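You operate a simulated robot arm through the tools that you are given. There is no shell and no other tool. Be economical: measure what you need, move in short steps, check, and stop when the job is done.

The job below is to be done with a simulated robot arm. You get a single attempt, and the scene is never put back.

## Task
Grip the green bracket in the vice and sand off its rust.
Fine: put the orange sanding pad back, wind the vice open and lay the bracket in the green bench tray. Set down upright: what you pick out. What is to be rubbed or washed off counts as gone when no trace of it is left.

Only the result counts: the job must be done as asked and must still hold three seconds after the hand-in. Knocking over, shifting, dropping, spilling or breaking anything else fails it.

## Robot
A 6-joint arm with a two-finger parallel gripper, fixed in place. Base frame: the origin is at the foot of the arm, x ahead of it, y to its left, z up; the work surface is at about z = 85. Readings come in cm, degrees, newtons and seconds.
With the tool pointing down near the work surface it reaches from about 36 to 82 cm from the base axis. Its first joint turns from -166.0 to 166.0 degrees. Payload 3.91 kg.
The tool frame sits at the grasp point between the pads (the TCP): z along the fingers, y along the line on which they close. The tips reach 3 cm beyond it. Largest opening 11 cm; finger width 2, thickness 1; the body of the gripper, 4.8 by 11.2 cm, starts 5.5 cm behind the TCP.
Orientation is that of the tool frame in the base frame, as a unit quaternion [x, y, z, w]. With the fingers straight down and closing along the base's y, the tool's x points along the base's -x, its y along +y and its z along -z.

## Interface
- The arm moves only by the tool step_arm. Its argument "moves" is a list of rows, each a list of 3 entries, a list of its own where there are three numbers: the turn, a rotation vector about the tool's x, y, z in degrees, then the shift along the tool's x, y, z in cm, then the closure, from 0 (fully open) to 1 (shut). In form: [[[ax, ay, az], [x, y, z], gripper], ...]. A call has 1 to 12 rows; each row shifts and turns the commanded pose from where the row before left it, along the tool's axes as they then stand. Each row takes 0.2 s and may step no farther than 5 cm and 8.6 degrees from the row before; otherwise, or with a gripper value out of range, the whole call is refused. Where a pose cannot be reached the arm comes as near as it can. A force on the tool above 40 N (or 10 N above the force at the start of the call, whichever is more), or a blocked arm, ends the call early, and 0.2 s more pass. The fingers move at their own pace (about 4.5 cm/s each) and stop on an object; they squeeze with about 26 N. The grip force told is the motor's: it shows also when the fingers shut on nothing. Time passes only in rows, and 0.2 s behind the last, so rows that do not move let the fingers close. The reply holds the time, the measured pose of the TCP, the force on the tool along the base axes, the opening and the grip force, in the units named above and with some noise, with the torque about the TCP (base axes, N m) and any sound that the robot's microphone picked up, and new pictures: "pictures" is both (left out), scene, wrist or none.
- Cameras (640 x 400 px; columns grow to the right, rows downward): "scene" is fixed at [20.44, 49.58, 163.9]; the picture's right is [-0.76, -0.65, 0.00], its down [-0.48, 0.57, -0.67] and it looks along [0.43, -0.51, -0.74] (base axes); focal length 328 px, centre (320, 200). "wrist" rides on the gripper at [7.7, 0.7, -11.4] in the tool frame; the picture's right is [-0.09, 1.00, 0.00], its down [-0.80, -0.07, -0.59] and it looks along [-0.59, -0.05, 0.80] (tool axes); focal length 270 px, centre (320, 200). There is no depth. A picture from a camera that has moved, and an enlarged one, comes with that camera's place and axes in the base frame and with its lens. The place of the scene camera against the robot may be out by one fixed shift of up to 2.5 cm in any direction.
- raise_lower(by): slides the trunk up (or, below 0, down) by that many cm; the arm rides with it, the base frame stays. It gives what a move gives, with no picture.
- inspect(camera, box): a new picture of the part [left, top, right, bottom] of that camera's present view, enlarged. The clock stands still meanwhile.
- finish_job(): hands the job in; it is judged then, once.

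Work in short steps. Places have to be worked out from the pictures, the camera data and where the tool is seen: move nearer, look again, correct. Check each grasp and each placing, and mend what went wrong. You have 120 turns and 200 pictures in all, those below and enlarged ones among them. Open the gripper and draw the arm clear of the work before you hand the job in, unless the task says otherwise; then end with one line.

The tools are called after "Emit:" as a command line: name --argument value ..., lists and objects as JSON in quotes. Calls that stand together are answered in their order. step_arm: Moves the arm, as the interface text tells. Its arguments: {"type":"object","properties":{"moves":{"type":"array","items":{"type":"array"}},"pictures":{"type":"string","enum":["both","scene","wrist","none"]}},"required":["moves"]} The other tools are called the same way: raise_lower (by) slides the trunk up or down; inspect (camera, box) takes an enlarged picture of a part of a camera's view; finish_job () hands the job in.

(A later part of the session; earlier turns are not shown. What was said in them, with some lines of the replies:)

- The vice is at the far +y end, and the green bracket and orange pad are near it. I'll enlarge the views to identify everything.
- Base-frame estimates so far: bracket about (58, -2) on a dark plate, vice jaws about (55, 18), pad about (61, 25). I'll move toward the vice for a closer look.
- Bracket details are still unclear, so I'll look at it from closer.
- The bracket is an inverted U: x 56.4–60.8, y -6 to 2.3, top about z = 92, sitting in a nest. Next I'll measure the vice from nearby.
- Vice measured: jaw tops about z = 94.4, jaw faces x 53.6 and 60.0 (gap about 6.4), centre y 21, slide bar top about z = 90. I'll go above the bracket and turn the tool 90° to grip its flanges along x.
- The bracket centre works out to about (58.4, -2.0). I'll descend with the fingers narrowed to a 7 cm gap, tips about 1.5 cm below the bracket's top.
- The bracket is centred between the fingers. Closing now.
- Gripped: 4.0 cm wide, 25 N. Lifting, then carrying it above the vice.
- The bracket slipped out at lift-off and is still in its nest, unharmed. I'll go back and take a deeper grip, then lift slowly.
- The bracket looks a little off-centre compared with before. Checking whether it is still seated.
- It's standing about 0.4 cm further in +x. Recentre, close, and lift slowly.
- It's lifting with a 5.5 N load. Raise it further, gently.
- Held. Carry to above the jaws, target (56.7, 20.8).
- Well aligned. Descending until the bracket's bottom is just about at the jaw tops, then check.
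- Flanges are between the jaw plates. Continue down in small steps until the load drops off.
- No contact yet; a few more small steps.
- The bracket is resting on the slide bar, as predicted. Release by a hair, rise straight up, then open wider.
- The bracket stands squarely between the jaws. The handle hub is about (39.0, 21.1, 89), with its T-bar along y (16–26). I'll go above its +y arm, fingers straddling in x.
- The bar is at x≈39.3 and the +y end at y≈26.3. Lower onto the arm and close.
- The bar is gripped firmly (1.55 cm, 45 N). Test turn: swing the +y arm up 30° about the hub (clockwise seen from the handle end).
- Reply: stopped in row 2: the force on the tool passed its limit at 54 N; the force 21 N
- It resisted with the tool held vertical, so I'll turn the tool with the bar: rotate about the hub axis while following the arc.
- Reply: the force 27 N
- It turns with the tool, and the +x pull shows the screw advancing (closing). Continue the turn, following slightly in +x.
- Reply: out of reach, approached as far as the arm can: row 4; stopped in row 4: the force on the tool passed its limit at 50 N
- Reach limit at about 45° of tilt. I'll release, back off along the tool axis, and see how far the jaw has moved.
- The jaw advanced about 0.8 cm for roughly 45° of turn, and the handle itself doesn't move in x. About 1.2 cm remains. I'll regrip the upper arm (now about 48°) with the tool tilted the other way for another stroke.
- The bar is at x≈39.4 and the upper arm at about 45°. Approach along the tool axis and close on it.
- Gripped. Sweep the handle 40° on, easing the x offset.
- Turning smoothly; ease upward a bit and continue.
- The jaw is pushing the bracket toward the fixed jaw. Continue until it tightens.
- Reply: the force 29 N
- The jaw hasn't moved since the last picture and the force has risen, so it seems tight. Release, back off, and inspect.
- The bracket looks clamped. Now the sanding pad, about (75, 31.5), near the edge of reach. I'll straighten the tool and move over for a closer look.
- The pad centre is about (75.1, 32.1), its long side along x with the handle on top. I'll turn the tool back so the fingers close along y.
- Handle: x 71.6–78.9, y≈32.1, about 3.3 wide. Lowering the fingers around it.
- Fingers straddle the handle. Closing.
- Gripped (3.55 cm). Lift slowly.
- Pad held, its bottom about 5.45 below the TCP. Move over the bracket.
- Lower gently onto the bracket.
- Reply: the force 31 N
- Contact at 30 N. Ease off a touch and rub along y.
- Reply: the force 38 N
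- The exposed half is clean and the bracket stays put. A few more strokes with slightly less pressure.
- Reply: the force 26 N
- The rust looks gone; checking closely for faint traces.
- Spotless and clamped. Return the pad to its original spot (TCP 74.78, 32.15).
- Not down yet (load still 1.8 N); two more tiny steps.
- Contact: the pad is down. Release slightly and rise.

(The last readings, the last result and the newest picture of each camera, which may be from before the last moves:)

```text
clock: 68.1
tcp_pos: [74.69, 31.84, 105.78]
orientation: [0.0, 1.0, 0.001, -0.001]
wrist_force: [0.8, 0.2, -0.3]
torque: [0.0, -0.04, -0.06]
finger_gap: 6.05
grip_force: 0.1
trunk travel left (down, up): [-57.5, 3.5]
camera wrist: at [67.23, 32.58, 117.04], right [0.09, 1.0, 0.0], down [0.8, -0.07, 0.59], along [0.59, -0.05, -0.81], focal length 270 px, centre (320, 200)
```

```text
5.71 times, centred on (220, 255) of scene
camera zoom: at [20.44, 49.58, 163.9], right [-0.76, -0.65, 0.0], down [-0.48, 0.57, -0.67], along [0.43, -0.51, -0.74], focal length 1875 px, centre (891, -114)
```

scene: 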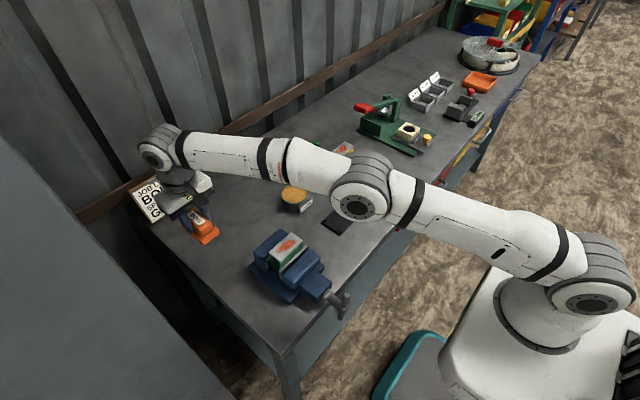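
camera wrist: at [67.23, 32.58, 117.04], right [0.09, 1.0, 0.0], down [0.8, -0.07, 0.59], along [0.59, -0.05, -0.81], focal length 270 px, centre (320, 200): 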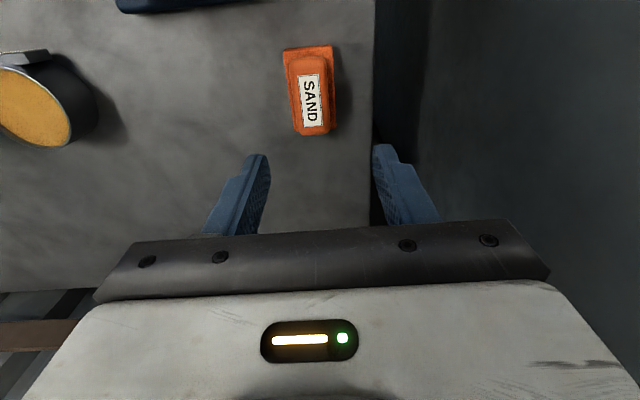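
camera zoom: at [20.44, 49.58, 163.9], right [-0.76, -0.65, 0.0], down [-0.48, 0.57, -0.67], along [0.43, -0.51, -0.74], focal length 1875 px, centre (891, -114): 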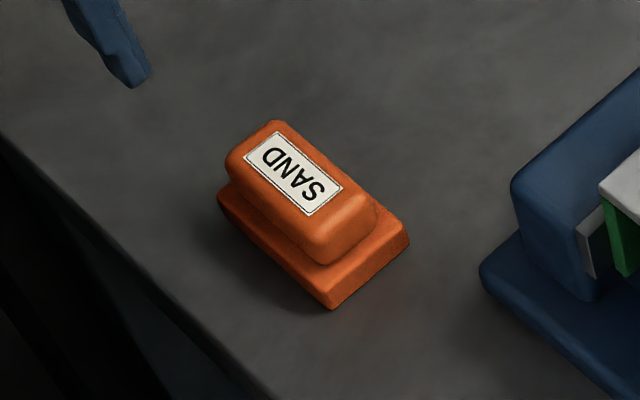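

The pad shifted about 1 cm in -y on release (fingertips dragging on the base). I'll regrip it slightly higher and put it back exactly.

Emit:
step_arm --moves '[[[0, 0, 0], [0, -0.75, 3], 0.4], [[0, 0, 0], [0, 0, 4], 0.4], [[0, 0, 0], [0, 0, 4], 0.4], [[0, 0, 0], [0, 0, 3], 0.4], [[0, 0, 0], [0, 0, 1.0], 0.4]]' --pictures "wrist"

```text
clock: 69.3
tcp_pos: [74.88, 31.53, 90.74]
orientation: [0.0, 1.0, 0.001, 0.0]
wrist_force: [0.0, -0.3, 0.1]
torque: [0.01, -0.02, 0.02]
finger_gap: 6.62
grip_force: 0.0
trunk travel left (down, up): [-57.5, 3.5]
camera wrist: at [67.31, 32.18, 102.07], right [0.09, 1.0, 0.0], down [0.8, -0.07, 0.59], along [0.59, -0.05, -0.81], focal length 270 px, centre (320, 200)
```

wrist: 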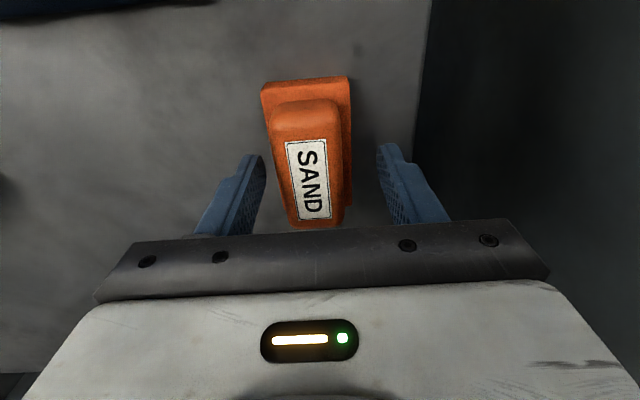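

Emit:
step_arm --moves '[[[0, 0, 0], [0, -0.4, 0], 0.4], [[0, 0, 0], [0, 0, 0], 0.55], [[0, 0, 0], [0, 0, 0], 0.65], [[0, 0, 0], [0, 0, 0], 1], [[0, 0, 0], [0, 0, 0], 1], [[0, 0, 0], [0, 0, 0], 1]]' --pictures "none"

```text
clock: 70.7
tcp_pos: [74.76, 30.97, 90.73]
orientation: [0.001, 1.0, 0.002, 0.0]
wrist_force: [0.0, 0.0, -0.4]
torque: [-0.06, 0.0, 0.0]
finger_gap: 3.54
grip_force: 25.9
trunk travel left (down, up): [-57.5, 3.5]
```

Gripped. Lift 0.6 cm, shift +1.1 in y, lower again.

Emit:
step_arm --moves '[[[0, 0, 0], [0, 0, -0.3], 1], [[0, 0, 0], [0, 0, -0.4], 1], [[0, 0, 0], [0, 0.6, 0], 1], [[0, 0, 0], [0, 0.5, 0], 1], [[0, 0, 0], [0, 0, 0.3], 1], [[0, 0, 0], [0, 0, 0.3], 1], [[0, 0, 0], [0, 0, 0.1], 1], [[0, 0, 0], [0, 0, 0], 1]]' --pictures "none"

Emit:
inspect --camera "scene" --box '[180, 220, 260, 290]'

```text
clock: 72.5
tcp_pos: [74.8, 32.04, 90.83]
orientation: [0.001, 1.0, 0.002, -0.001]
wrist_force: [0.6, 0.5, -1.8]
torque: [-0.01, -0.03, -0.03]
finger_gap: 3.53
grip_force: 25.5
trunk travel left (down, up): [-57.5, 3.5]
```

```text
5.71 times, centred on (220, 255) of scene
camera zoom: at [20.44, 49.58, 163.9], right [-0.76, -0.65, 0.0], down [-0.48, 0.57, -0.67], along [0.43, -0.51, -0.74], focal length 1875 px, centre (891, -114)
```

zoom: 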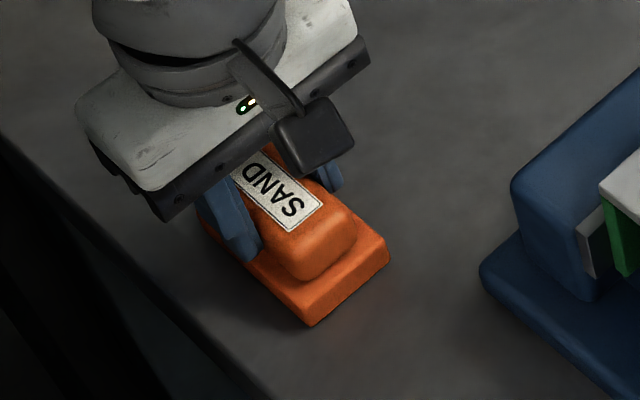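

Matches the original position. Lower the last bit to contact.

Emit:
step_arm --moves '[[[0, 0, 0], [0, 0, 0.1], 1], [[0, 0, 0], [0, 0, 0.1], 1], [[0, 0, 0], [0, 0, 0], 1]]' --pictures "none"

```text
clock: 73.3
tcp_pos: [74.87, 31.97, 90.9]
orientation: [0.001, 1.0, 0.001, 0.0]
wrist_force: [1.3, 1.7, 9.9]
torque: [-0.05, 0.36, 0.0]
finger_gap: 3.53
grip_force: 26.5
trunk travel left (down, up): [-57.5, 3.5]
```

Emit:
step_arm --moves '[[[0, 0, 0], [0, 0, -0.08], 1], [[0, 0, 0], [0, 0, 0], 0.67], [[0, 0, 0], [0, 0, 0], 0.66], [[0, 0, 0], [0, 0, 0], 0.64], [[0, 0, 0], [0, 0, 0], 0.6], [[0, 0, 0], [0, 0, -0.4], 0.55], [[0, 0, 0], [0, 0, -1.5], 0.5], [[0, 0, 0], [0, 0, -3], 0.45], [[0, 0, 0], [0, 0, -4], 0.45], [[0, 0, 0], [0, 0, -4], 0.45]]' --pictures "none"

Emit:
inspect --camera "scene" --box '[180, 220, 260, 290]'

```text
clock: 75.5
tcp_pos: [74.71, 32.12, 103.64]
orientation: [0.001, 1.0, 0.0, -0.001]
wrist_force: [0.0, -0.3, -0.2]
torque: [0.03, 0.02, -0.01]
finger_gap: 6.07
grip_force: 0.1
trunk travel left (down, up): [-57.5, 3.5]
```

```text
5.71 times, centred on (220, 255) of scene
camera zoom: at [20.44, 49.58, 163.9], right [-0.76, -0.65, 0.0], down [-0.48, 0.57, -0.67], along [0.43, -0.51, -0.74], focal length 1875 px, centre (891, -114)
```

zoom: 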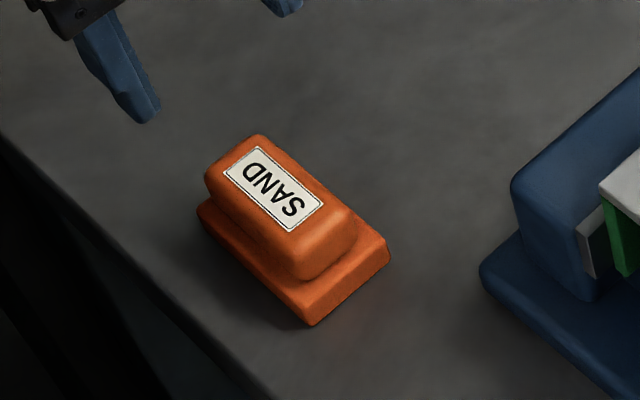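

The pad is back exactly in place. Now return to the handle: move away and turn the tool again for closing along x.

Emit:
step_arm --moves '[[[0, 0, 0], [3.3, -2.3, -2.4], 0.6], [[0, 0, 0], [3.5, -2.3, -2], 0.6], [[0, 0, 0], [3.5, -2.3, -2], 0.6], [[0, 0, 0], [3.5, -2.3, -2], 0.6], [[0, 0, 0], [3.5, -2.3, 0], 0.6], [[0, 0, 0], [3.5, -2.3, 0], 0.6], [[0, 0, 0], [4, -2.3, 0], 0.6]]' --pictures "none"

Emit:
step_arm --moves '[[[0, 0, -8.182], [0, 0, 0], 0.6], [[0, 0, -8.182], [0, 0, 0], 0.6], [[0, 0, -8.182], [0, 0, 0], 0.6], [[0, 0, -8.182], [0, 0, 0], 0.6], [[0, 0, -8.182], [0, 0, 0], 0.6], [[0, 0, -8.182], [0, 0, 0], 0.6], [[0, 0, -8.182], [0, 0, 0], 0.6], [[0, 0, -8.182], [0, 0, 0], 0.6], [[0, 0, -8.182], [0, 0, 0], 0.6], [[0, 0, -8.182], [0, 0, 0], 0.6], [[0, 0, -8.182], [0, 0, 0], 0.6]]' --pictures "none"

```text
clock: 77.1
tcp_pos: [49.81, 15.87, 112.31]
orientation: [0.001, 1.0, 0.001, 0.0]
wrist_force: [-0.9, 0.6, 0.0]
torque: [0.01, -0.01, 0.0]
finger_gap: 4.4
grip_force: 0.1
trunk travel left (down, up): [-57.5, 3.5]
```

```text
clock: 79.5
tcp_pos: [50.03, 15.93, 112.09]
orientation: [0.708, -0.707, -0.001, 0.001]
wrist_force: [0.2, -0.1, 0.0]
torque: [-0.02, -0.02, 0.01]
finger_gap: 4.38
grip_force: 0.0
trunk travel left (down, up): [-57.5, 3.5]
```

Emit:
step_arm --moves '[[[0, 0, 0], [0.3, 3.55, 1], 0.6], [[0, 0, 0], [0.3, 3.55, 1.5], 0.6], [[0, 0, 0], [0.3, 3.55, 2], 0.6], [[0, -8, 0], [0, 0, 0], 0.6], [[0, -8, 0], [0, 0, 0], 0.6], [[0, -8, 0], [0, 0, 0], 0.6], [[0, -8, 0], [0, 0, 0], 0.6], [[0, 0, 0], [0, 0, 0], 0.6]]' --pictures "wrist"

Emit:
inspect --camera "scene" --box '[300, 240, 400, 330]'

```text
clock: 81.3
tcp_pos: [39.43, 15.11, 107.53]
orientation: [-0.678, 0.681, 0.195, 0.196]
wrist_force: [0.1, -0.7, -0.4]
torque: [0.03, -0.02, 0.0]
finger_gap: 4.41
grip_force: 0.0
trunk travel left (down, up): [-57.5, 3.5]
camera wrist: at [38.79, 2.57, 113.01], right [-1.0, 0.08, 0.05], down [0.07, 0.36, 0.93], along [0.05, 0.93, -0.37], focal length 270 px, centre (320, 200)
```

wrist: 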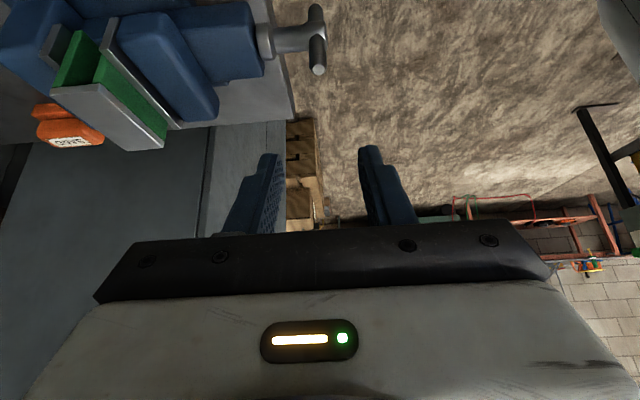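

```text
4.44 times, centred on (350, 285) of scene
camera zoom: at [20.44, 49.58, 163.9], right [-0.76, -0.65, 0.0], down [-0.48, 0.57, -0.67], along [0.43, -0.51, -0.74], focal length 1458 px, centre (187, -178)
```

zoom: 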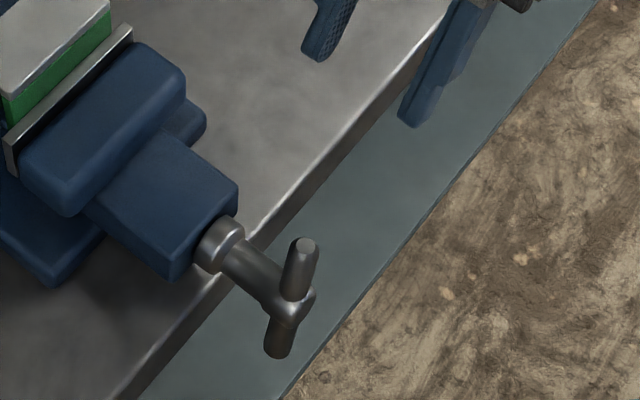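

The bar's upper arm is at about 101°. Approach along the tilted tool axis and grip it.

Emit:
step_arm --moves '[[[0, 0, 0], [3.2, 0, 0.5], 0.6], [[0, 0, 0], [0, 0, 4.5], 0.6], [[0, 0, 0], [0, 0, 4.5], 0.6], [[0, 0, 0], [0, 0, 3.6], 0.6], [[0, 0, 0], [0, 0, 0], 0.8], [[0, 0, 0], [0, 0, 0], 1], [[0, 0, 0], [0, 0, 0], 1], [[0, 0, 0], [0, 0, 0], 1]]' --pictures "wrist"

```text
clock: 83.1
tcp_pos: [39.18, 19.27, 94.79]
orientation: [-0.679, 0.68, 0.195, 0.195]
wrist_force: [-10.5, -1.4, -6.1]
torque: [-0.15, -0.34, 0.05]
finger_gap: 1.58
grip_force: 45.0
trunk travel left (down, up): [-57.5, 3.5]
camera wrist: at [38.67, 6.74, 100.21], right [-1.0, 0.07, 0.05], down [0.07, 0.36, 0.93], along [0.05, 0.93, -0.37], focal length 270 px, centre (320, 200)
```

wrist: 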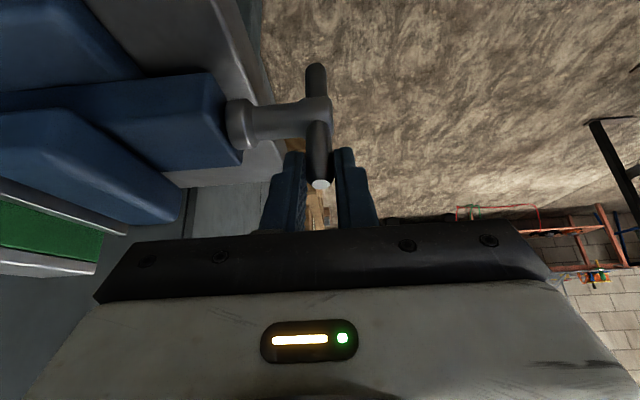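

Gripped. Wind back (opening) with small arcs.

Emit:
step_arm --moves '[[[0, 0, 0], [0, 0.1, 0], 1], [[0, 8, 0], [-0.78, 0, 0.25], 1], [[0, 8, 0], [-0.78, 0, 0.25], 1], [[0, 8, 0], [-0.78, 0, 0.25], 1], [[0, 8, 0], [-0.78, 0, 0.25], 1], [[0, 0, 0], [0, 0, 0], 1]]' --pictures "none"

Emit:
inspect --camera "scene" --box '[230, 200, 370, 320]'

```text
clock: 84.5
tcp_pos: [39.27, 22.54, 94.77]
orientation: [-0.707, 0.707, 0.001, -0.002]
wrist_force: [-5.8, -9.0, -22.0]
torque: [-0.14, -0.5, 0.41]
finger_gap: 1.55
grip_force: 45.2
trunk travel left (down, up): [-57.5, 3.5]
```

```text
3.33 times, centred on (300, 260) of scene
camera zoom: at [20.44, 49.58, 163.9], right [-0.76, -0.65, 0.0], down [-0.48, 0.57, -0.67], along [0.43, -0.51, -0.74], focal length 1094 px, centre (387, 0)
```

zoom: 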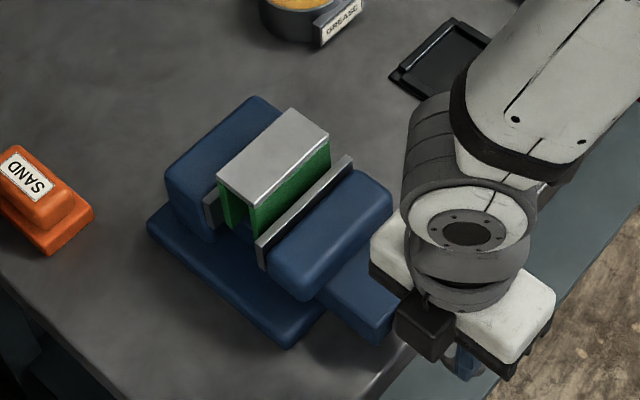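

Opening nicely; continue, easing down slightly.

Emit:
step_arm --moves '[[[0, 0, 0], [0, 0.05, 0.18], 1], [[0, 8, 0], [-0.78, 0, 0.25], 1], [[0, 8, 0], [-0.78, 0, 0.25], 1], [[0, 8, 0], [-0.78, 0, 0.25], 1], [[0, 8, 0], [-0.78, 0, 0.25], 1], [[0, 0, 0], [0, 0, 0], 1]]' --pictures "none"

Emit:
inspect --camera "scene" --box '[230, 200, 370, 320]'

```text
clock: 85.9
tcp_pos: [39.19, 25.43, 93.12]
orientation: [-0.679, 0.68, -0.195, -0.195]
wrist_force: [-6.4, -7.5, -3.1]
torque: [-0.15, -0.32, 0.33]
finger_gap: 1.58
grip_force: 44.8
trunk travel left (down, up): [-57.5, 3.5]
```

```text
3.33 times, centred on (300, 260) of scene
camera zoom: at [20.44, 49.58, 163.9], right [-0.76, -0.65, 0.0], down [-0.48, 0.57, -0.67], along [0.43, -0.51, -0.74], focal length 1094 px, centre (387, 0)
```

zoom: 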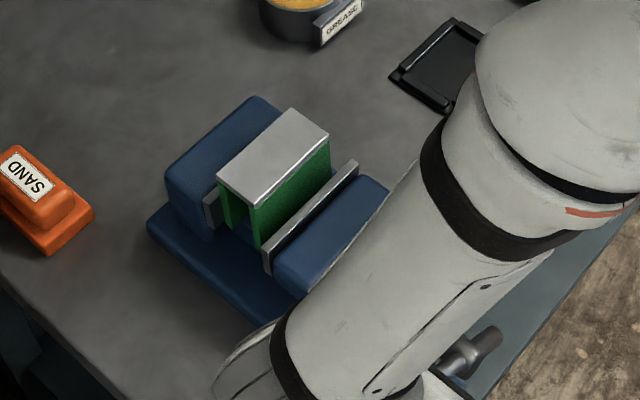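

Emit:
step_arm --moves '[[[0, 8, 0], [-0.78, 0, 0.27], 1], [[0, 8, 0], [-0.78, 0, 0.27], 1], [[0, 0, 0], [0, 0, 0], 1]]' --pictures "both"

```text
clock: 86.7
tcp_pos: [39.28, 26.39, 91.64]
orientation: [0.646, -0.646, 0.287, 0.287]
wrist_force: [-3.4, 3.1, 4.1]
torque: [-0.13, -0.14, 0.36]
finger_gap: 1.55
grip_force: 45.0
trunk travel left (down, up): [-57.5, 3.5]
camera wrist: at [38.66, 29.82, 104.98], right [-1.0, 0.06, -0.07], down [0.07, 0.98, -0.2], along [0.05, -0.2, -0.98], focal length 270 px, centre (320, 200)
```

scene: 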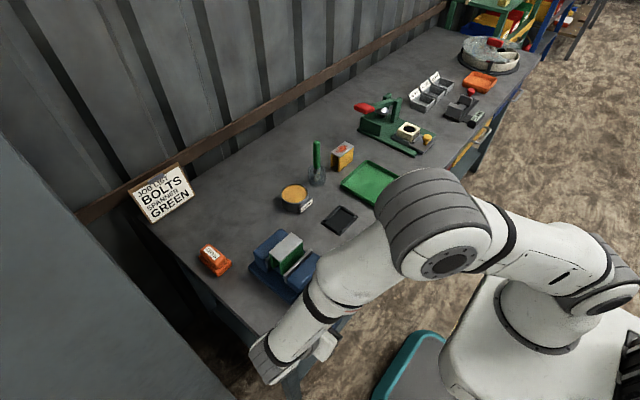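
wrist: 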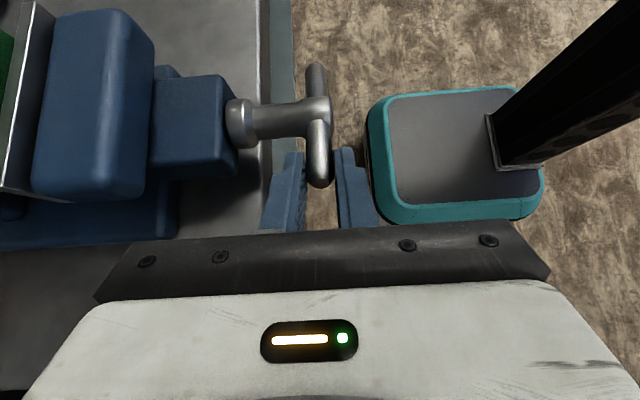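

The gap is almost at the original opening. Release and regrip once more to open it a bit beyond.

Emit:
step_arm --moves '[[[0, 0, 0], [0, 0, 0], 0.6], [[0, 0, 0], [0, 0, 0], 0.6], [[0, 0, 0], [0, 0, -4], 0.6], [[0, 0, 0], [0, 0, -4], 0.6], [[0, -8, 0], [0, 0, 0], 0.6], [[0, -8, 0], [0, 0, 0], 0.6], [[0, -8, 0], [0, 0, 0], 0.6], [[0, -8, 0], [0, 0, 0], 0.6], [[0, -8, 0], [0, 0, 0], 0.6], [[0, -8, 0], [0, 0, 0], 0.6]]' --pictures "none"

Emit:
step_arm --moves '[[[0, -8, 0], [0, 0, 0], 0.6], [[0, -8, 0], [0, 0, 0], 0.6], [[0, 0, 0], [4.2, 0, -2.5], 0.6], [[0, 0, 0], [4.2, 0, -1.2], 0.6]]' --pictures "wrist"

Emit:
inspect --camera "scene" --box '[230, 200, 370, 320]'

```text
clock: 88.9
tcp_pos: [39.32, 32.29, 97.09]
orientation: [-0.707, 0.708, 0.001, 0.001]
wrist_force: [0.2, 0.0, -0.1]
torque: [0.0, -0.01, -0.02]
finger_gap: 4.39
grip_force: 0.1
trunk travel left (down, up): [-57.5, 3.5]
```

```text
clock: 89.9
tcp_pos: [39.2, 23.08, 98.38]
orientation: [-0.699, 0.701, 0.1, 0.099]
wrist_force: [0.3, 1.3, -0.3]
torque: [-0.02, 0.01, -0.01]
finger_gap: 4.38
grip_force: 0.1
trunk travel left (down, up): [-57.5, 3.5]
camera wrist: at [38.71, 12.58, 107.06], right [-1.0, 0.09, 0.03], down [0.07, 0.6, 0.79], along [0.05, 0.79, -0.61], focal length 270 px, centre (320, 200)
```

wrist: 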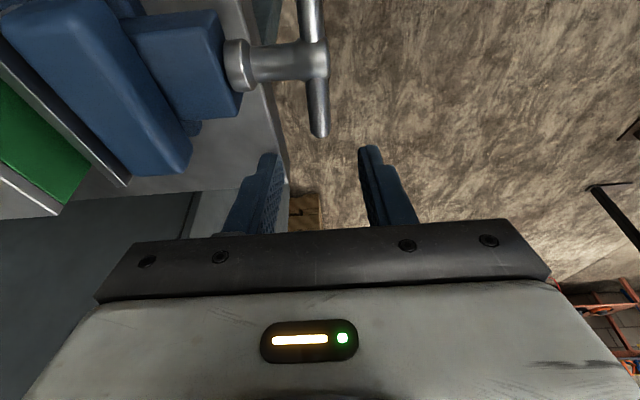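

```text
3.33 times, centred on (300, 260) of scene
camera zoom: at [20.44, 49.58, 163.9], right [-0.76, -0.65, 0.0], down [-0.48, 0.57, -0.67], along [0.43, -0.51, -0.74], focal length 1094 px, centre (387, 0)
```

zoom: 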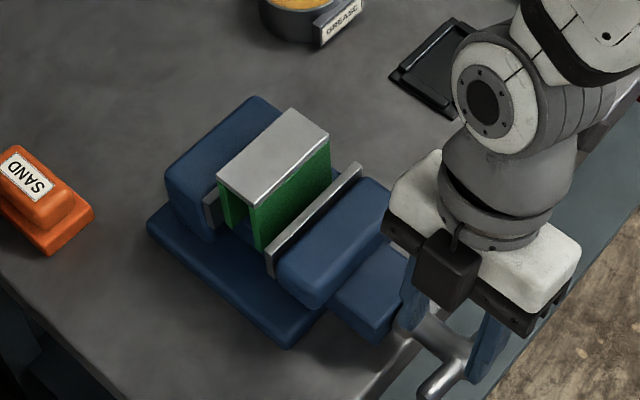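

Emit:
step_arm --moves '[[[0, 0, 0], [0.47, -0.1, 2.5], 0.6], [[0, 0, 0], [0, 0, 2.8], 0.6], [[0, 0, 0], [0, 0, 2.0], 0.6], [[0, 0, 0], [0, 0, 0], 0.8], [[0, 0, 0], [0, 0, 0], 1], [[0, 0, 0], [0, 0, 0], 1], [[0, 0, 0], [0, 0, 0], 1]]' --pictures "wrist"

```text
clock: 91.5
tcp_pos: [39.25, 24.77, 91.26]
orientation: [0.701, -0.7, -0.099, -0.097]
wrist_force: [-13.5, 0.6, -5.7]
torque: [0.17, 0.0, 0.44]
finger_gap: 1.57
grip_force: 45.1
trunk travel left (down, up): [-57.5, 3.5]
camera wrist: at [38.69, 14.28, 100.01], right [-1.0, 0.08, 0.03], down [0.07, 0.61, 0.79], along [0.05, 0.79, -0.61], focal length 270 px, centre (320, 200)
```

wrist: 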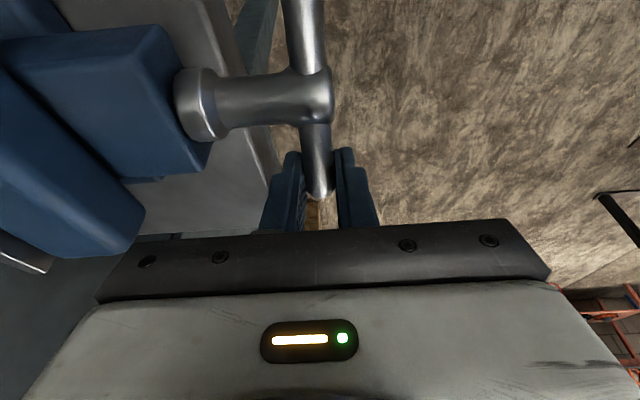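

Wind another ~45° in the opening direction.

Emit:
step_arm --moves '[[[0, 0, 0], [0, 0.12, 0], 1], [[0, 8, 0], [-0.095, 0, 0.58], 1], [[0, 8, 0], [-0.095, 0, 0.58], 1], [[0, 8, 0], [-0.095, 0, 0.58], 1], [[0, 8, 0], [-0.095, 0, 0.58], 1], [[0, 8, 0], [-0.095, 0, 0.58], 1], [[0, 0, 0], [0, 0, 0], 1]]' --pictures "none"

Emit:
inspect --camera "scene" --box '[230, 200, 370, 320]'

```text
clock: 93.1
tcp_pos: [39.31, 25.14, 88.38]
orientation: [-0.691, 0.692, -0.147, -0.146]
wrist_force: [6.4, 9.0, 26.2]
torque: [0.53, 0.04, -0.19]
finger_gap: 1.57
grip_force: 45.2
trunk travel left (down, up): [-57.5, 3.5]
```

```text
3.33 times, centred on (300, 260) of scene
camera zoom: at [20.44, 49.58, 163.9], right [-0.76, -0.65, 0.0], down [-0.48, 0.57, -0.67], along [0.43, -0.51, -0.74], focal length 1094 px, centre (387, 0)
```

zoom: 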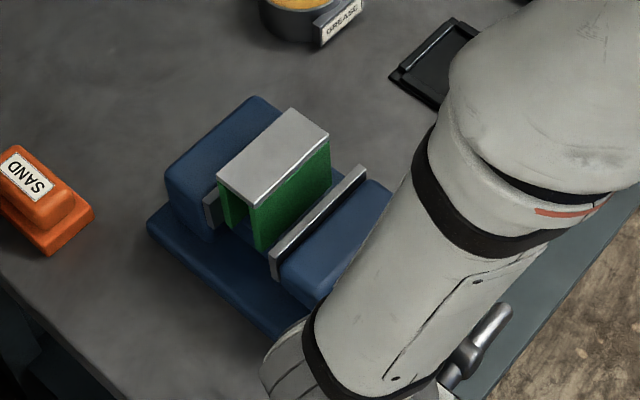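

The vice is open to its original position. Release, back off, straighten, and go above the bracket.

Emit:
step_arm --moves '[[[0, 0, 0], [0, 0, 0], 0.6], [[0, 0, 0], [0, 0, 0], 0.55], [[0, 0, 0], [0, 0, -4], 0.5], [[0, 0, 0], [0, 0, -4], 0.45], [[0, -8, 0], [0, 0, -4], 0.45], [[0, -8, 0], [0, 0, -4], 0.45], [[0, -8, 0], [0, 0, -3], 0.45], [[0, 0, 0], [1, -4.5, 0], 0.36], [[0, 0, 0], [2, -4.5, 0], 0.36], [[0, 0, 0], [2, -4.5, 0], 0.36], [[0, 0, 0], [2, -4.0, 0], 0.36]]' --pictures "both"

```text
clock: 95.5
tcp_pos: [57.03, 24.45, 106.26]
orientation: [-0.707, 0.708, 0.001, 0.0]
wrist_force: [-0.1, -0.4, -0.1]
torque: [0.02, -0.01, 0.0]
finger_gap: 7.05
grip_force: 0.0
trunk travel left (down, up): [-57.5, 3.5]
camera wrist: at [56.46, 16.88, 117.56], right [-1.0, 0.09, 0.0], down [0.07, 0.8, 0.6], along [0.05, 0.59, -0.8], focal length 270 px, centre (320, 200)
```

scene: 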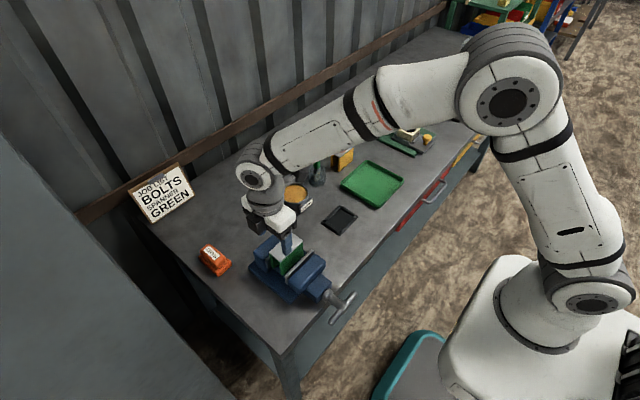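
wrist: 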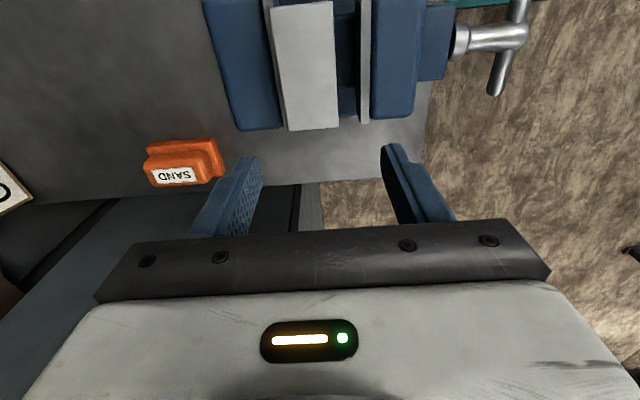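

The bracket is at x 55.7–59.7, y centre ≈21.1. Move over it and descend with the tips just above the jaw tops.

Emit:
step_arm --moves '[[[0, 0, 0], [3.35, -0.67, 1], 0.36], [[0, 0, 0], [0, 0, 4], 0.36], [[0, 0, 0], [0, 0, 2.2], 0.36], [[0, 0, 0], [0, 0, 1.2], 0.36]]' --pictures "wrist"

Emit:
inspect --camera "scene" --box '[240, 210, 350, 310]'

```text
clock: 96.5
tcp_pos: [57.41, 21.21, 97.67]
orientation: [-0.706, 0.708, 0.001, 0.0]
wrist_force: [-0.3, 0.6, 0.7]
torque: [-0.01, 0.01, -0.03]
finger_gap: 7.06
grip_force: 0.1
trunk travel left (down, up): [-57.5, 3.5]
camera wrist: at [56.89, 13.6, 108.91], right [-1.0, 0.09, 0.0], down [0.07, 0.8, 0.6], along [0.05, 0.59, -0.8], focal length 270 px, centre (320, 200)
```

wrist: 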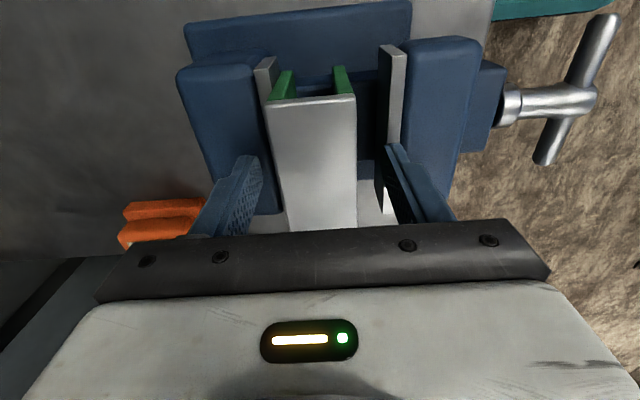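

```text
4.00 times, centred on (295, 260) of scene
camera zoom: at [20.44, 49.58, 163.9], right [-0.76, -0.65, 0.0], down [-0.48, 0.57, -0.67], along [0.43, -0.51, -0.74], focal length 1312 px, centre (420, -40)
```

zoom: 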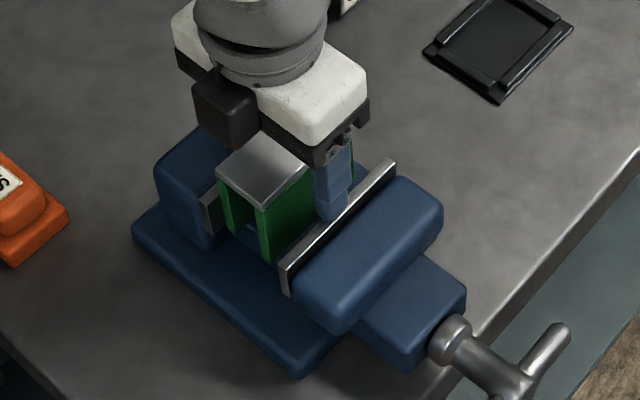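

Close on it and lift a little to test.

Emit:
step_arm --moves '[[[0, 0, 0], [0, -0.25, 0.12], 0.4], [[0, 0, 0], [0, 0, 0], 0.5], [[0, 0, 0], [0, 0, 0], 0.6], [[0, 0, 0], [0, 0, 0], 1], [[0, 0, 0], [0, 0, 0], 1], [[0, 0, 0], [0, 0, 0], 1], [[0, 0, 0], [0, 0, -0.3], 1], [[0, 0, 0], [0, 0, -0.3], 1], [[0, 0, 0], [0, 0, -0.2], 1]]' --pictures "none"

Emit:
inspect --camera "scene" --box '[240, 210, 350, 310]'

```text
clock: 98.5
tcp_pos: [57.65, 21.18, 98.25]
orientation: [-0.706, 0.708, 0.002, -0.001]
wrist_force: [-12.5, -0.5, -10.5]
torque: [0.01, 0.6, 0.09]
finger_gap: 3.97
grip_force: 26.1
trunk travel left (down, up): [-57.5, 3.5]
```

```text
4.00 times, centred on (295, 260) of scene
camera zoom: at [20.44, 49.58, 163.9], right [-0.76, -0.65, 0.0], down [-0.48, 0.57, -0.67], along [0.43, -0.51, -0.74], focal length 1312 px, centre (420, -40)
```

zoom: 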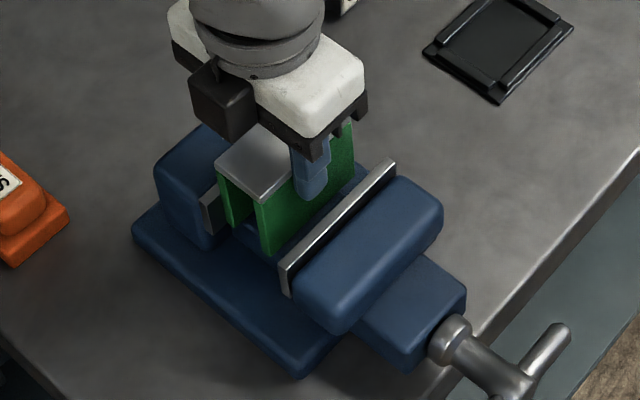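

Lifting, but rubbing on the fixed jaw. Shift 0.7 cm in -x and keep lifting slowly.

Emit:
step_arm --moves '[[[0, 0, 0], [0, 0.3, 0], 1], [[0, 0, 0], [0, 0.4, 0], 1], [[0, 0, 0], [0, 0, -0.6], 1], [[0, 0, 0], [0, 0, -1], 1], [[0, 0, 0], [0, 0, -1.5], 1], [[0, 0, 0], [0, 0, -2], 1], [[0, 0, 0], [0, 0, -2], 1], [[0, 0, 0], [0, 0, -2], 1], [[0, 0, 0], [0, 0, -1.5], 1]]' --pictures "wrist"

Emit:
inspect --camera "scene" --box '[240, 150, 420, 310]'

```text
clock: 100.5
tcp_pos: [57.02, 21.16, 109.04]
orientation: [-0.707, 0.707, 0.0, 0.0]
wrist_force: [0.2, 0.8, -5.4]
torque: [0.01, 0.02, -0.01]
finger_gap: 3.97
grip_force: 25.9
trunk travel left (down, up): [-57.5, 3.5]
camera wrist: at [56.47, 13.57, 120.29], right [-1.0, 0.09, 0.0], down [0.07, 0.8, 0.59], along [0.05, 0.59, -0.8], focal length 270 px, centre (320, 200)
```

wrist: 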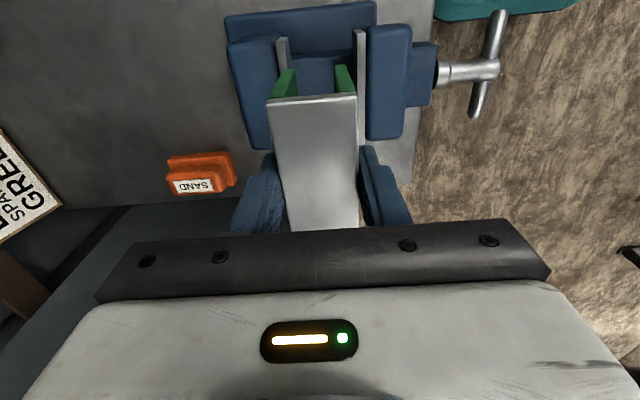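

```text
2.50 times, centred on (330, 230) of scene
camera zoom: at [20.44, 49.58, 163.9], right [-0.76, -0.65, 0.0], down [-0.48, 0.57, -0.67], along [0.43, -0.51, -0.74], focal length 820 px, centre (295, 125)
```

zoom: 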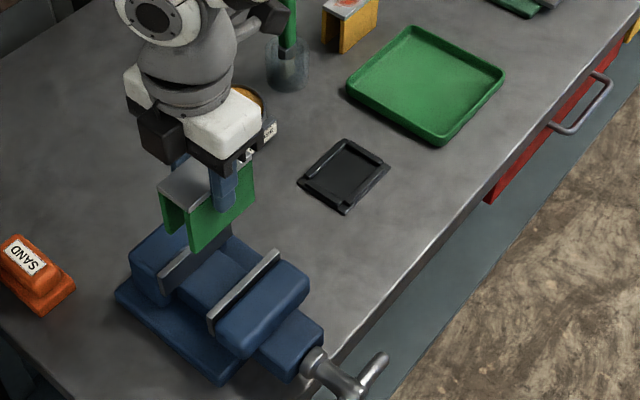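

Bracket is free and held (5.4 N). Tray centre is about (58.8, -20.7). Carry it there.

Emit:
step_arm --moves '[[[0, 0, 0], [1.5, -0.1, 0], 1], [[0, 0, 0], [3, -0.15, 0], 1], [[0, 0, 0], [3.8, -0.15, 0], 1], [[0, 0, 0], [4, -0.15, 0], 1], [[0, 0, 0], [4, -0.15, 0], 1], [[0, 0, 0], [4, -0.15, 0], 1], [[0, 0, 0], [4, -0.15, 0], 1], [[0, 0, 0], [4, -0.15, 0], 1], [[0, 0, 0], [4, -0.15, 0], 1], [[0, 0, 0], [4, -0.15, 0], 1], [[0, 0, 0], [3.2, -0.15, 0], 1], [[0, 0, 0], [2.0, -0.15, 0], 1]]' --pictures "both"

```text
clock: 103.1
tcp_pos: [58.68, -20.38, 108.86]
orientation: [-0.706, 0.708, 0.001, 0.0]
wrist_force: [-0.2, 0.4, -6.6]
torque: [0.0, -0.01, 0.01]
finger_gap: 4.0
grip_force: 26.6
trunk travel left (down, up): [-57.5, 3.5]
camera wrist: at [58.15, -28.14, 120.15], right [-1.0, 0.09, 0.0], down [0.07, 0.8, 0.6], along [0.05, 0.59, -0.8], focal length 270 px, centre (320, 200)
```

scene: 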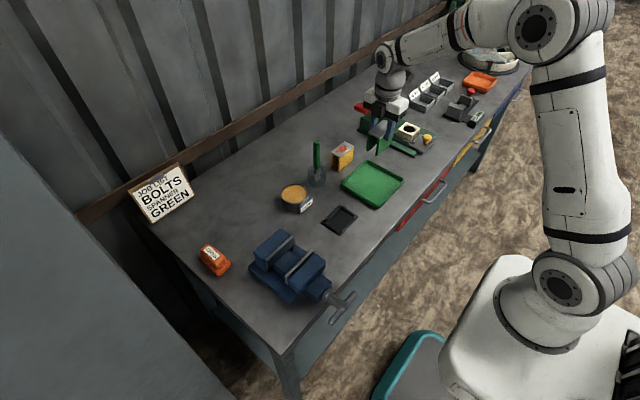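
wrist: 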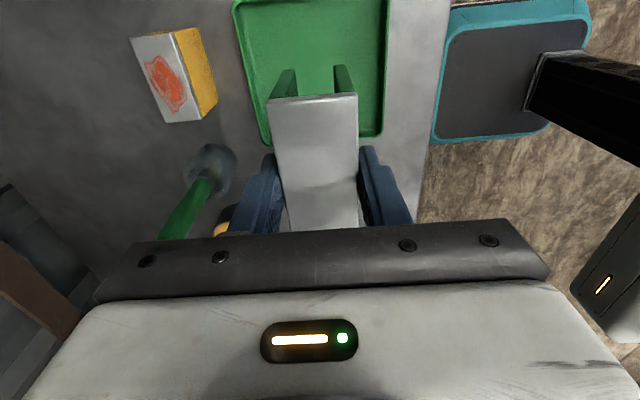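

Well above the tray. Descend, last part slowly.

Emit:
step_arm --moves '[[[0, 0, 0], [0.6, 0, 2], 1], [[0, 0, 0], [0, 0, 3], 1], [[0, 0, 0], [0, 0, 3], 1], [[0, 0, 0], [0, 0, 3], 1], [[0, 0, 0], [0, 0, 2], 1], [[0, 0, 0], [0, 0, 1], 1], [[0, 0, 0], [0, 0, 0.6], 1]]' --pictures "none"

Emit:
inspect --camera "scene" --box '[320, 110, 440, 220]'

```text
clock: 104.7
tcp_pos: [58.66, -20.87, 94.2]
orientation: [-0.707, 0.707, 0.001, 0.0]
wrist_force: [-0.7, 0.1, -6.2]
torque: [-0.02, -0.01, 0.0]
finger_gap: 4.0
grip_force: 26.0
trunk travel left (down, up): [-57.5, 3.5]
```

```text
3.64 times, centred on (380, 165) of scene
camera zoom: at [20.44, 49.58, 163.9], right [-0.76, -0.65, 0.0], down [-0.48, 0.57, -0.67], along [0.43, -0.51, -0.74], focal length 1193 px, centre (102, 327)
```

zoom: 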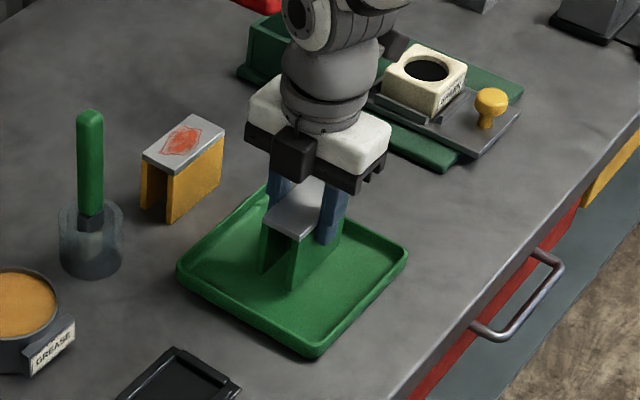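

Emit:
step_arm --moves '[[[0, 0, 0], [0, 0, 0.4], 1], [[0, 0, 0], [0, 0, 0.25], 1], [[0, 0, 0], [0, 0, 0.15], 1], [[0, 0, 0], [0, 0, 0], 1]]' --pictures "none"

```text
clock: 105.7
tcp_pos: [58.64, -20.87, 93.43]
orientation: [-0.707, 0.708, 0.001, 0.0]
wrist_force: [-0.5, 0.3, -5.6]
torque: [-0.02, -0.03, -0.01]
finger_gap: 3.99
grip_force: 25.9
trunk travel left (down, up): [-57.5, 3.5]
```

Still hanging; continue in tiny steps.

Emit:
step_arm --moves '[[[0, 0, 0], [0, 0, 0.15], 1], [[0, 0, 0], [0, 0, 0.15], 1], [[0, 0, 0], [0, 0, 0], 1]]' --pictures "none"

```text
clock: 106.5
tcp_pos: [58.64, -20.91, 93.0]
orientation: [-0.706, 0.708, 0.001, 0.0]
wrist_force: [1.1, 0.8, -6.3]
torque: [-0.01, -0.01, 0.02]
finger_gap: 3.99
grip_force: 26.2
trunk travel left (down, up): [-57.5, 3.5]
```

Emit:
step_arm --moves '[[[0, 0, 0], [0, 0, 0.15], 1], [[0, 0, 0], [0, 0, 0.15], 1], [[0, 0, 0], [0, 0, 0], 1]]' --pictures "none"

```text
clock: 107.3
tcp_pos: [58.65, -21.01, 92.87]
orientation: [-0.707, 0.708, 0.001, 0.0]
wrist_force: [0.4, 0.1, -5.8]
torque: [0.02, -0.04, -0.01]
finger_gap: 4.01
grip_force: 26.1
trunk travel left (down, up): [-57.5, 3.5]
```

Emit:
step_arm --moves '[[[0, 0, 0], [0, 0, 0.15], 1], [[0, 0, 0], [0, 0, 0.1], 1], [[0, 0, 0], [0, 0, 0], 1]]' --pictures "none"

Emit:
inspect --camera "scene" --box '[350, 150, 420, 215]'

```text
clock: 108.1
tcp_pos: [58.62, -21.03, 92.74]
orientation: [-0.707, 0.708, 0.0, 0.001]
wrist_force: [-0.3, 1.2, 6.7]
torque: [-0.1, -0.17, 0.04]
finger_gap: 3.99
grip_force: 25.8
trunk travel left (down, up): [-57.5, 3.5]
```

```text
6.15 times, centred on (385, 182) of scene
camera zoom: at [20.44, 49.58, 163.9], right [-0.76, -0.65, 0.0], down [-0.48, 0.57, -0.67], along [0.43, -0.51, -0.74], focal length 2019 px, centre (-80, 308)
```

zoom: 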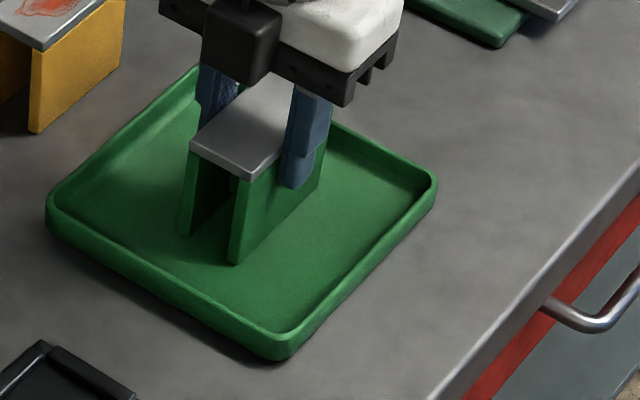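

The bracket stands in the tray (contact felt). Ease off, open slowly and evenly, then rise.

Emit:
step_arm --moves '[[[0, 0, 0], [0, 0, -0.05], 1], [[0, 0, 0], [0, 0, 0], 0.62], [[0, 0, 0], [0, 0, 0], 0.6], [[0, 0, 0], [0, 0, 0], 0.55], [[0, 0, 0], [0, 0, 0], 0.5], [[0, 0, 0], [0, 0, -1], 0.45], [[0, 0, 0], [0, 0, -3], 0.4], [[0, 0, 0], [0, 0, -4], 0.4], [[0, 0, 0], [0, 0, -4], 0.4], [[0, 0, 0], [0, 0, -4], 0.4], [[0, 0, 0], [4, 0, -2], 0.4], [[0, 0, 0], [4, 0, -1], 0]]' --pictures "both"

Emit:
inspect --camera "scene" --box '[180, 130, 420, 330]'

Emit:
inspect --camera "scene" --box '[325, 140, 435, 215]'

```text
clock: 110.7
tcp_pos: [58.82, -28.94, 111.53]
orientation: [-0.706, 0.708, 0.001, 0.0]
wrist_force: [0.2, -0.6, -0.3]
torque: [0.01, -0.03, 0.04]
finger_gap: 10.09
grip_force: 0.1
trunk travel left (down, up): [-57.5, 3.5]
camera wrist: at [58.27, -36.62, 122.83], right [-1.0, 0.09, 0.0], down [0.07, 0.8, 0.6], along [0.05, 0.59, -0.8], focal length 270 px, centre (320, 200)
```

scene: 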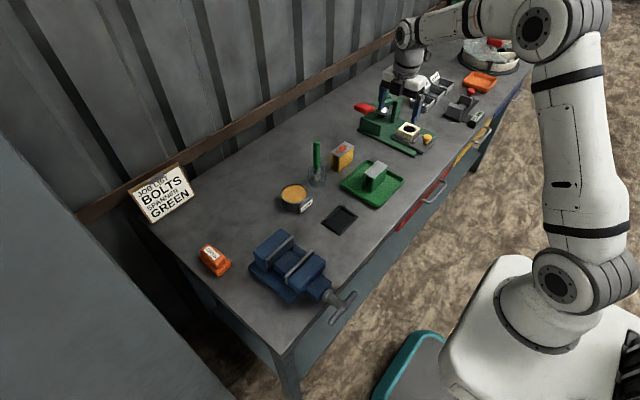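
wrist: 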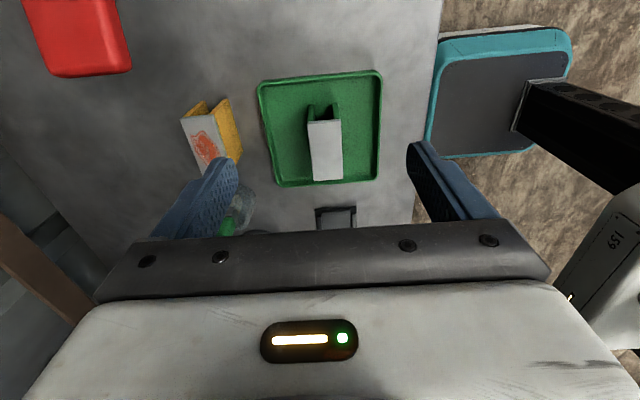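

```text
2.00 times, centred on (300, 230) of scene
camera zoom: at [20.44, 49.58, 163.9], right [-0.76, -0.65, 0.0], down [-0.48, 0.57, -0.67], along [0.43, -0.51, -0.74], focal length 656 px, centre (360, 140)
```

zoom: 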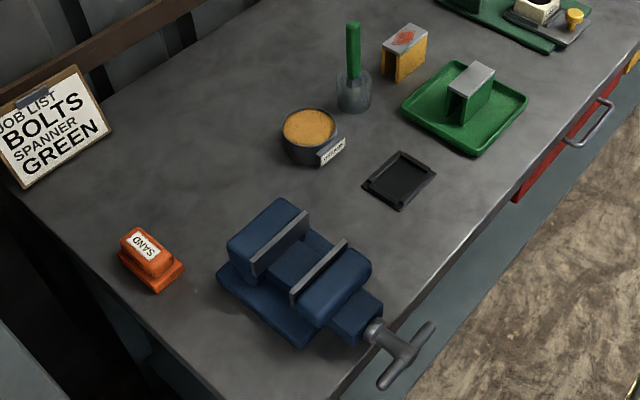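

```text
5.33 times, centred on (380, 178) of scene
camera zoom: at [20.44, 49.58, 163.9], right [-0.76, -0.65, 0.0], down [-0.48, 0.57, -0.67], along [0.43, -0.51, -0.74], focal length 1750 px, centre (0, 320)
```

zoom: 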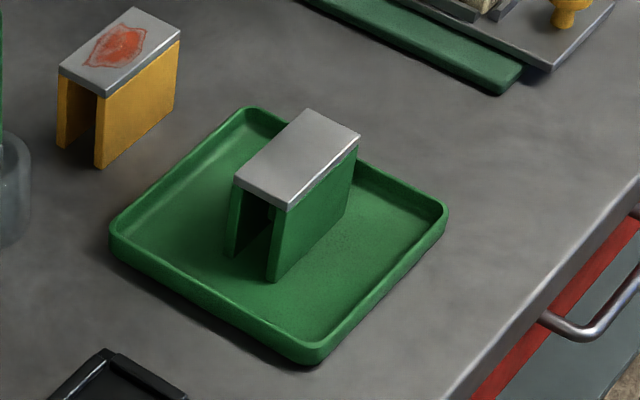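

The clean bracket stands upright in the green tray, the pad is back, the vice is open, nothing else has moved, and the arm is clear. Handing in.

Emit:
finish_job

```text
The job is handed in.
```

I clamped the green bracket in the vice and sanded it until no rust showed in close-up. I then put the orange pad back in its place, wound the vice open to where it started, and set the bracket upright in the green tray. The job is handed in; no verdict came back.
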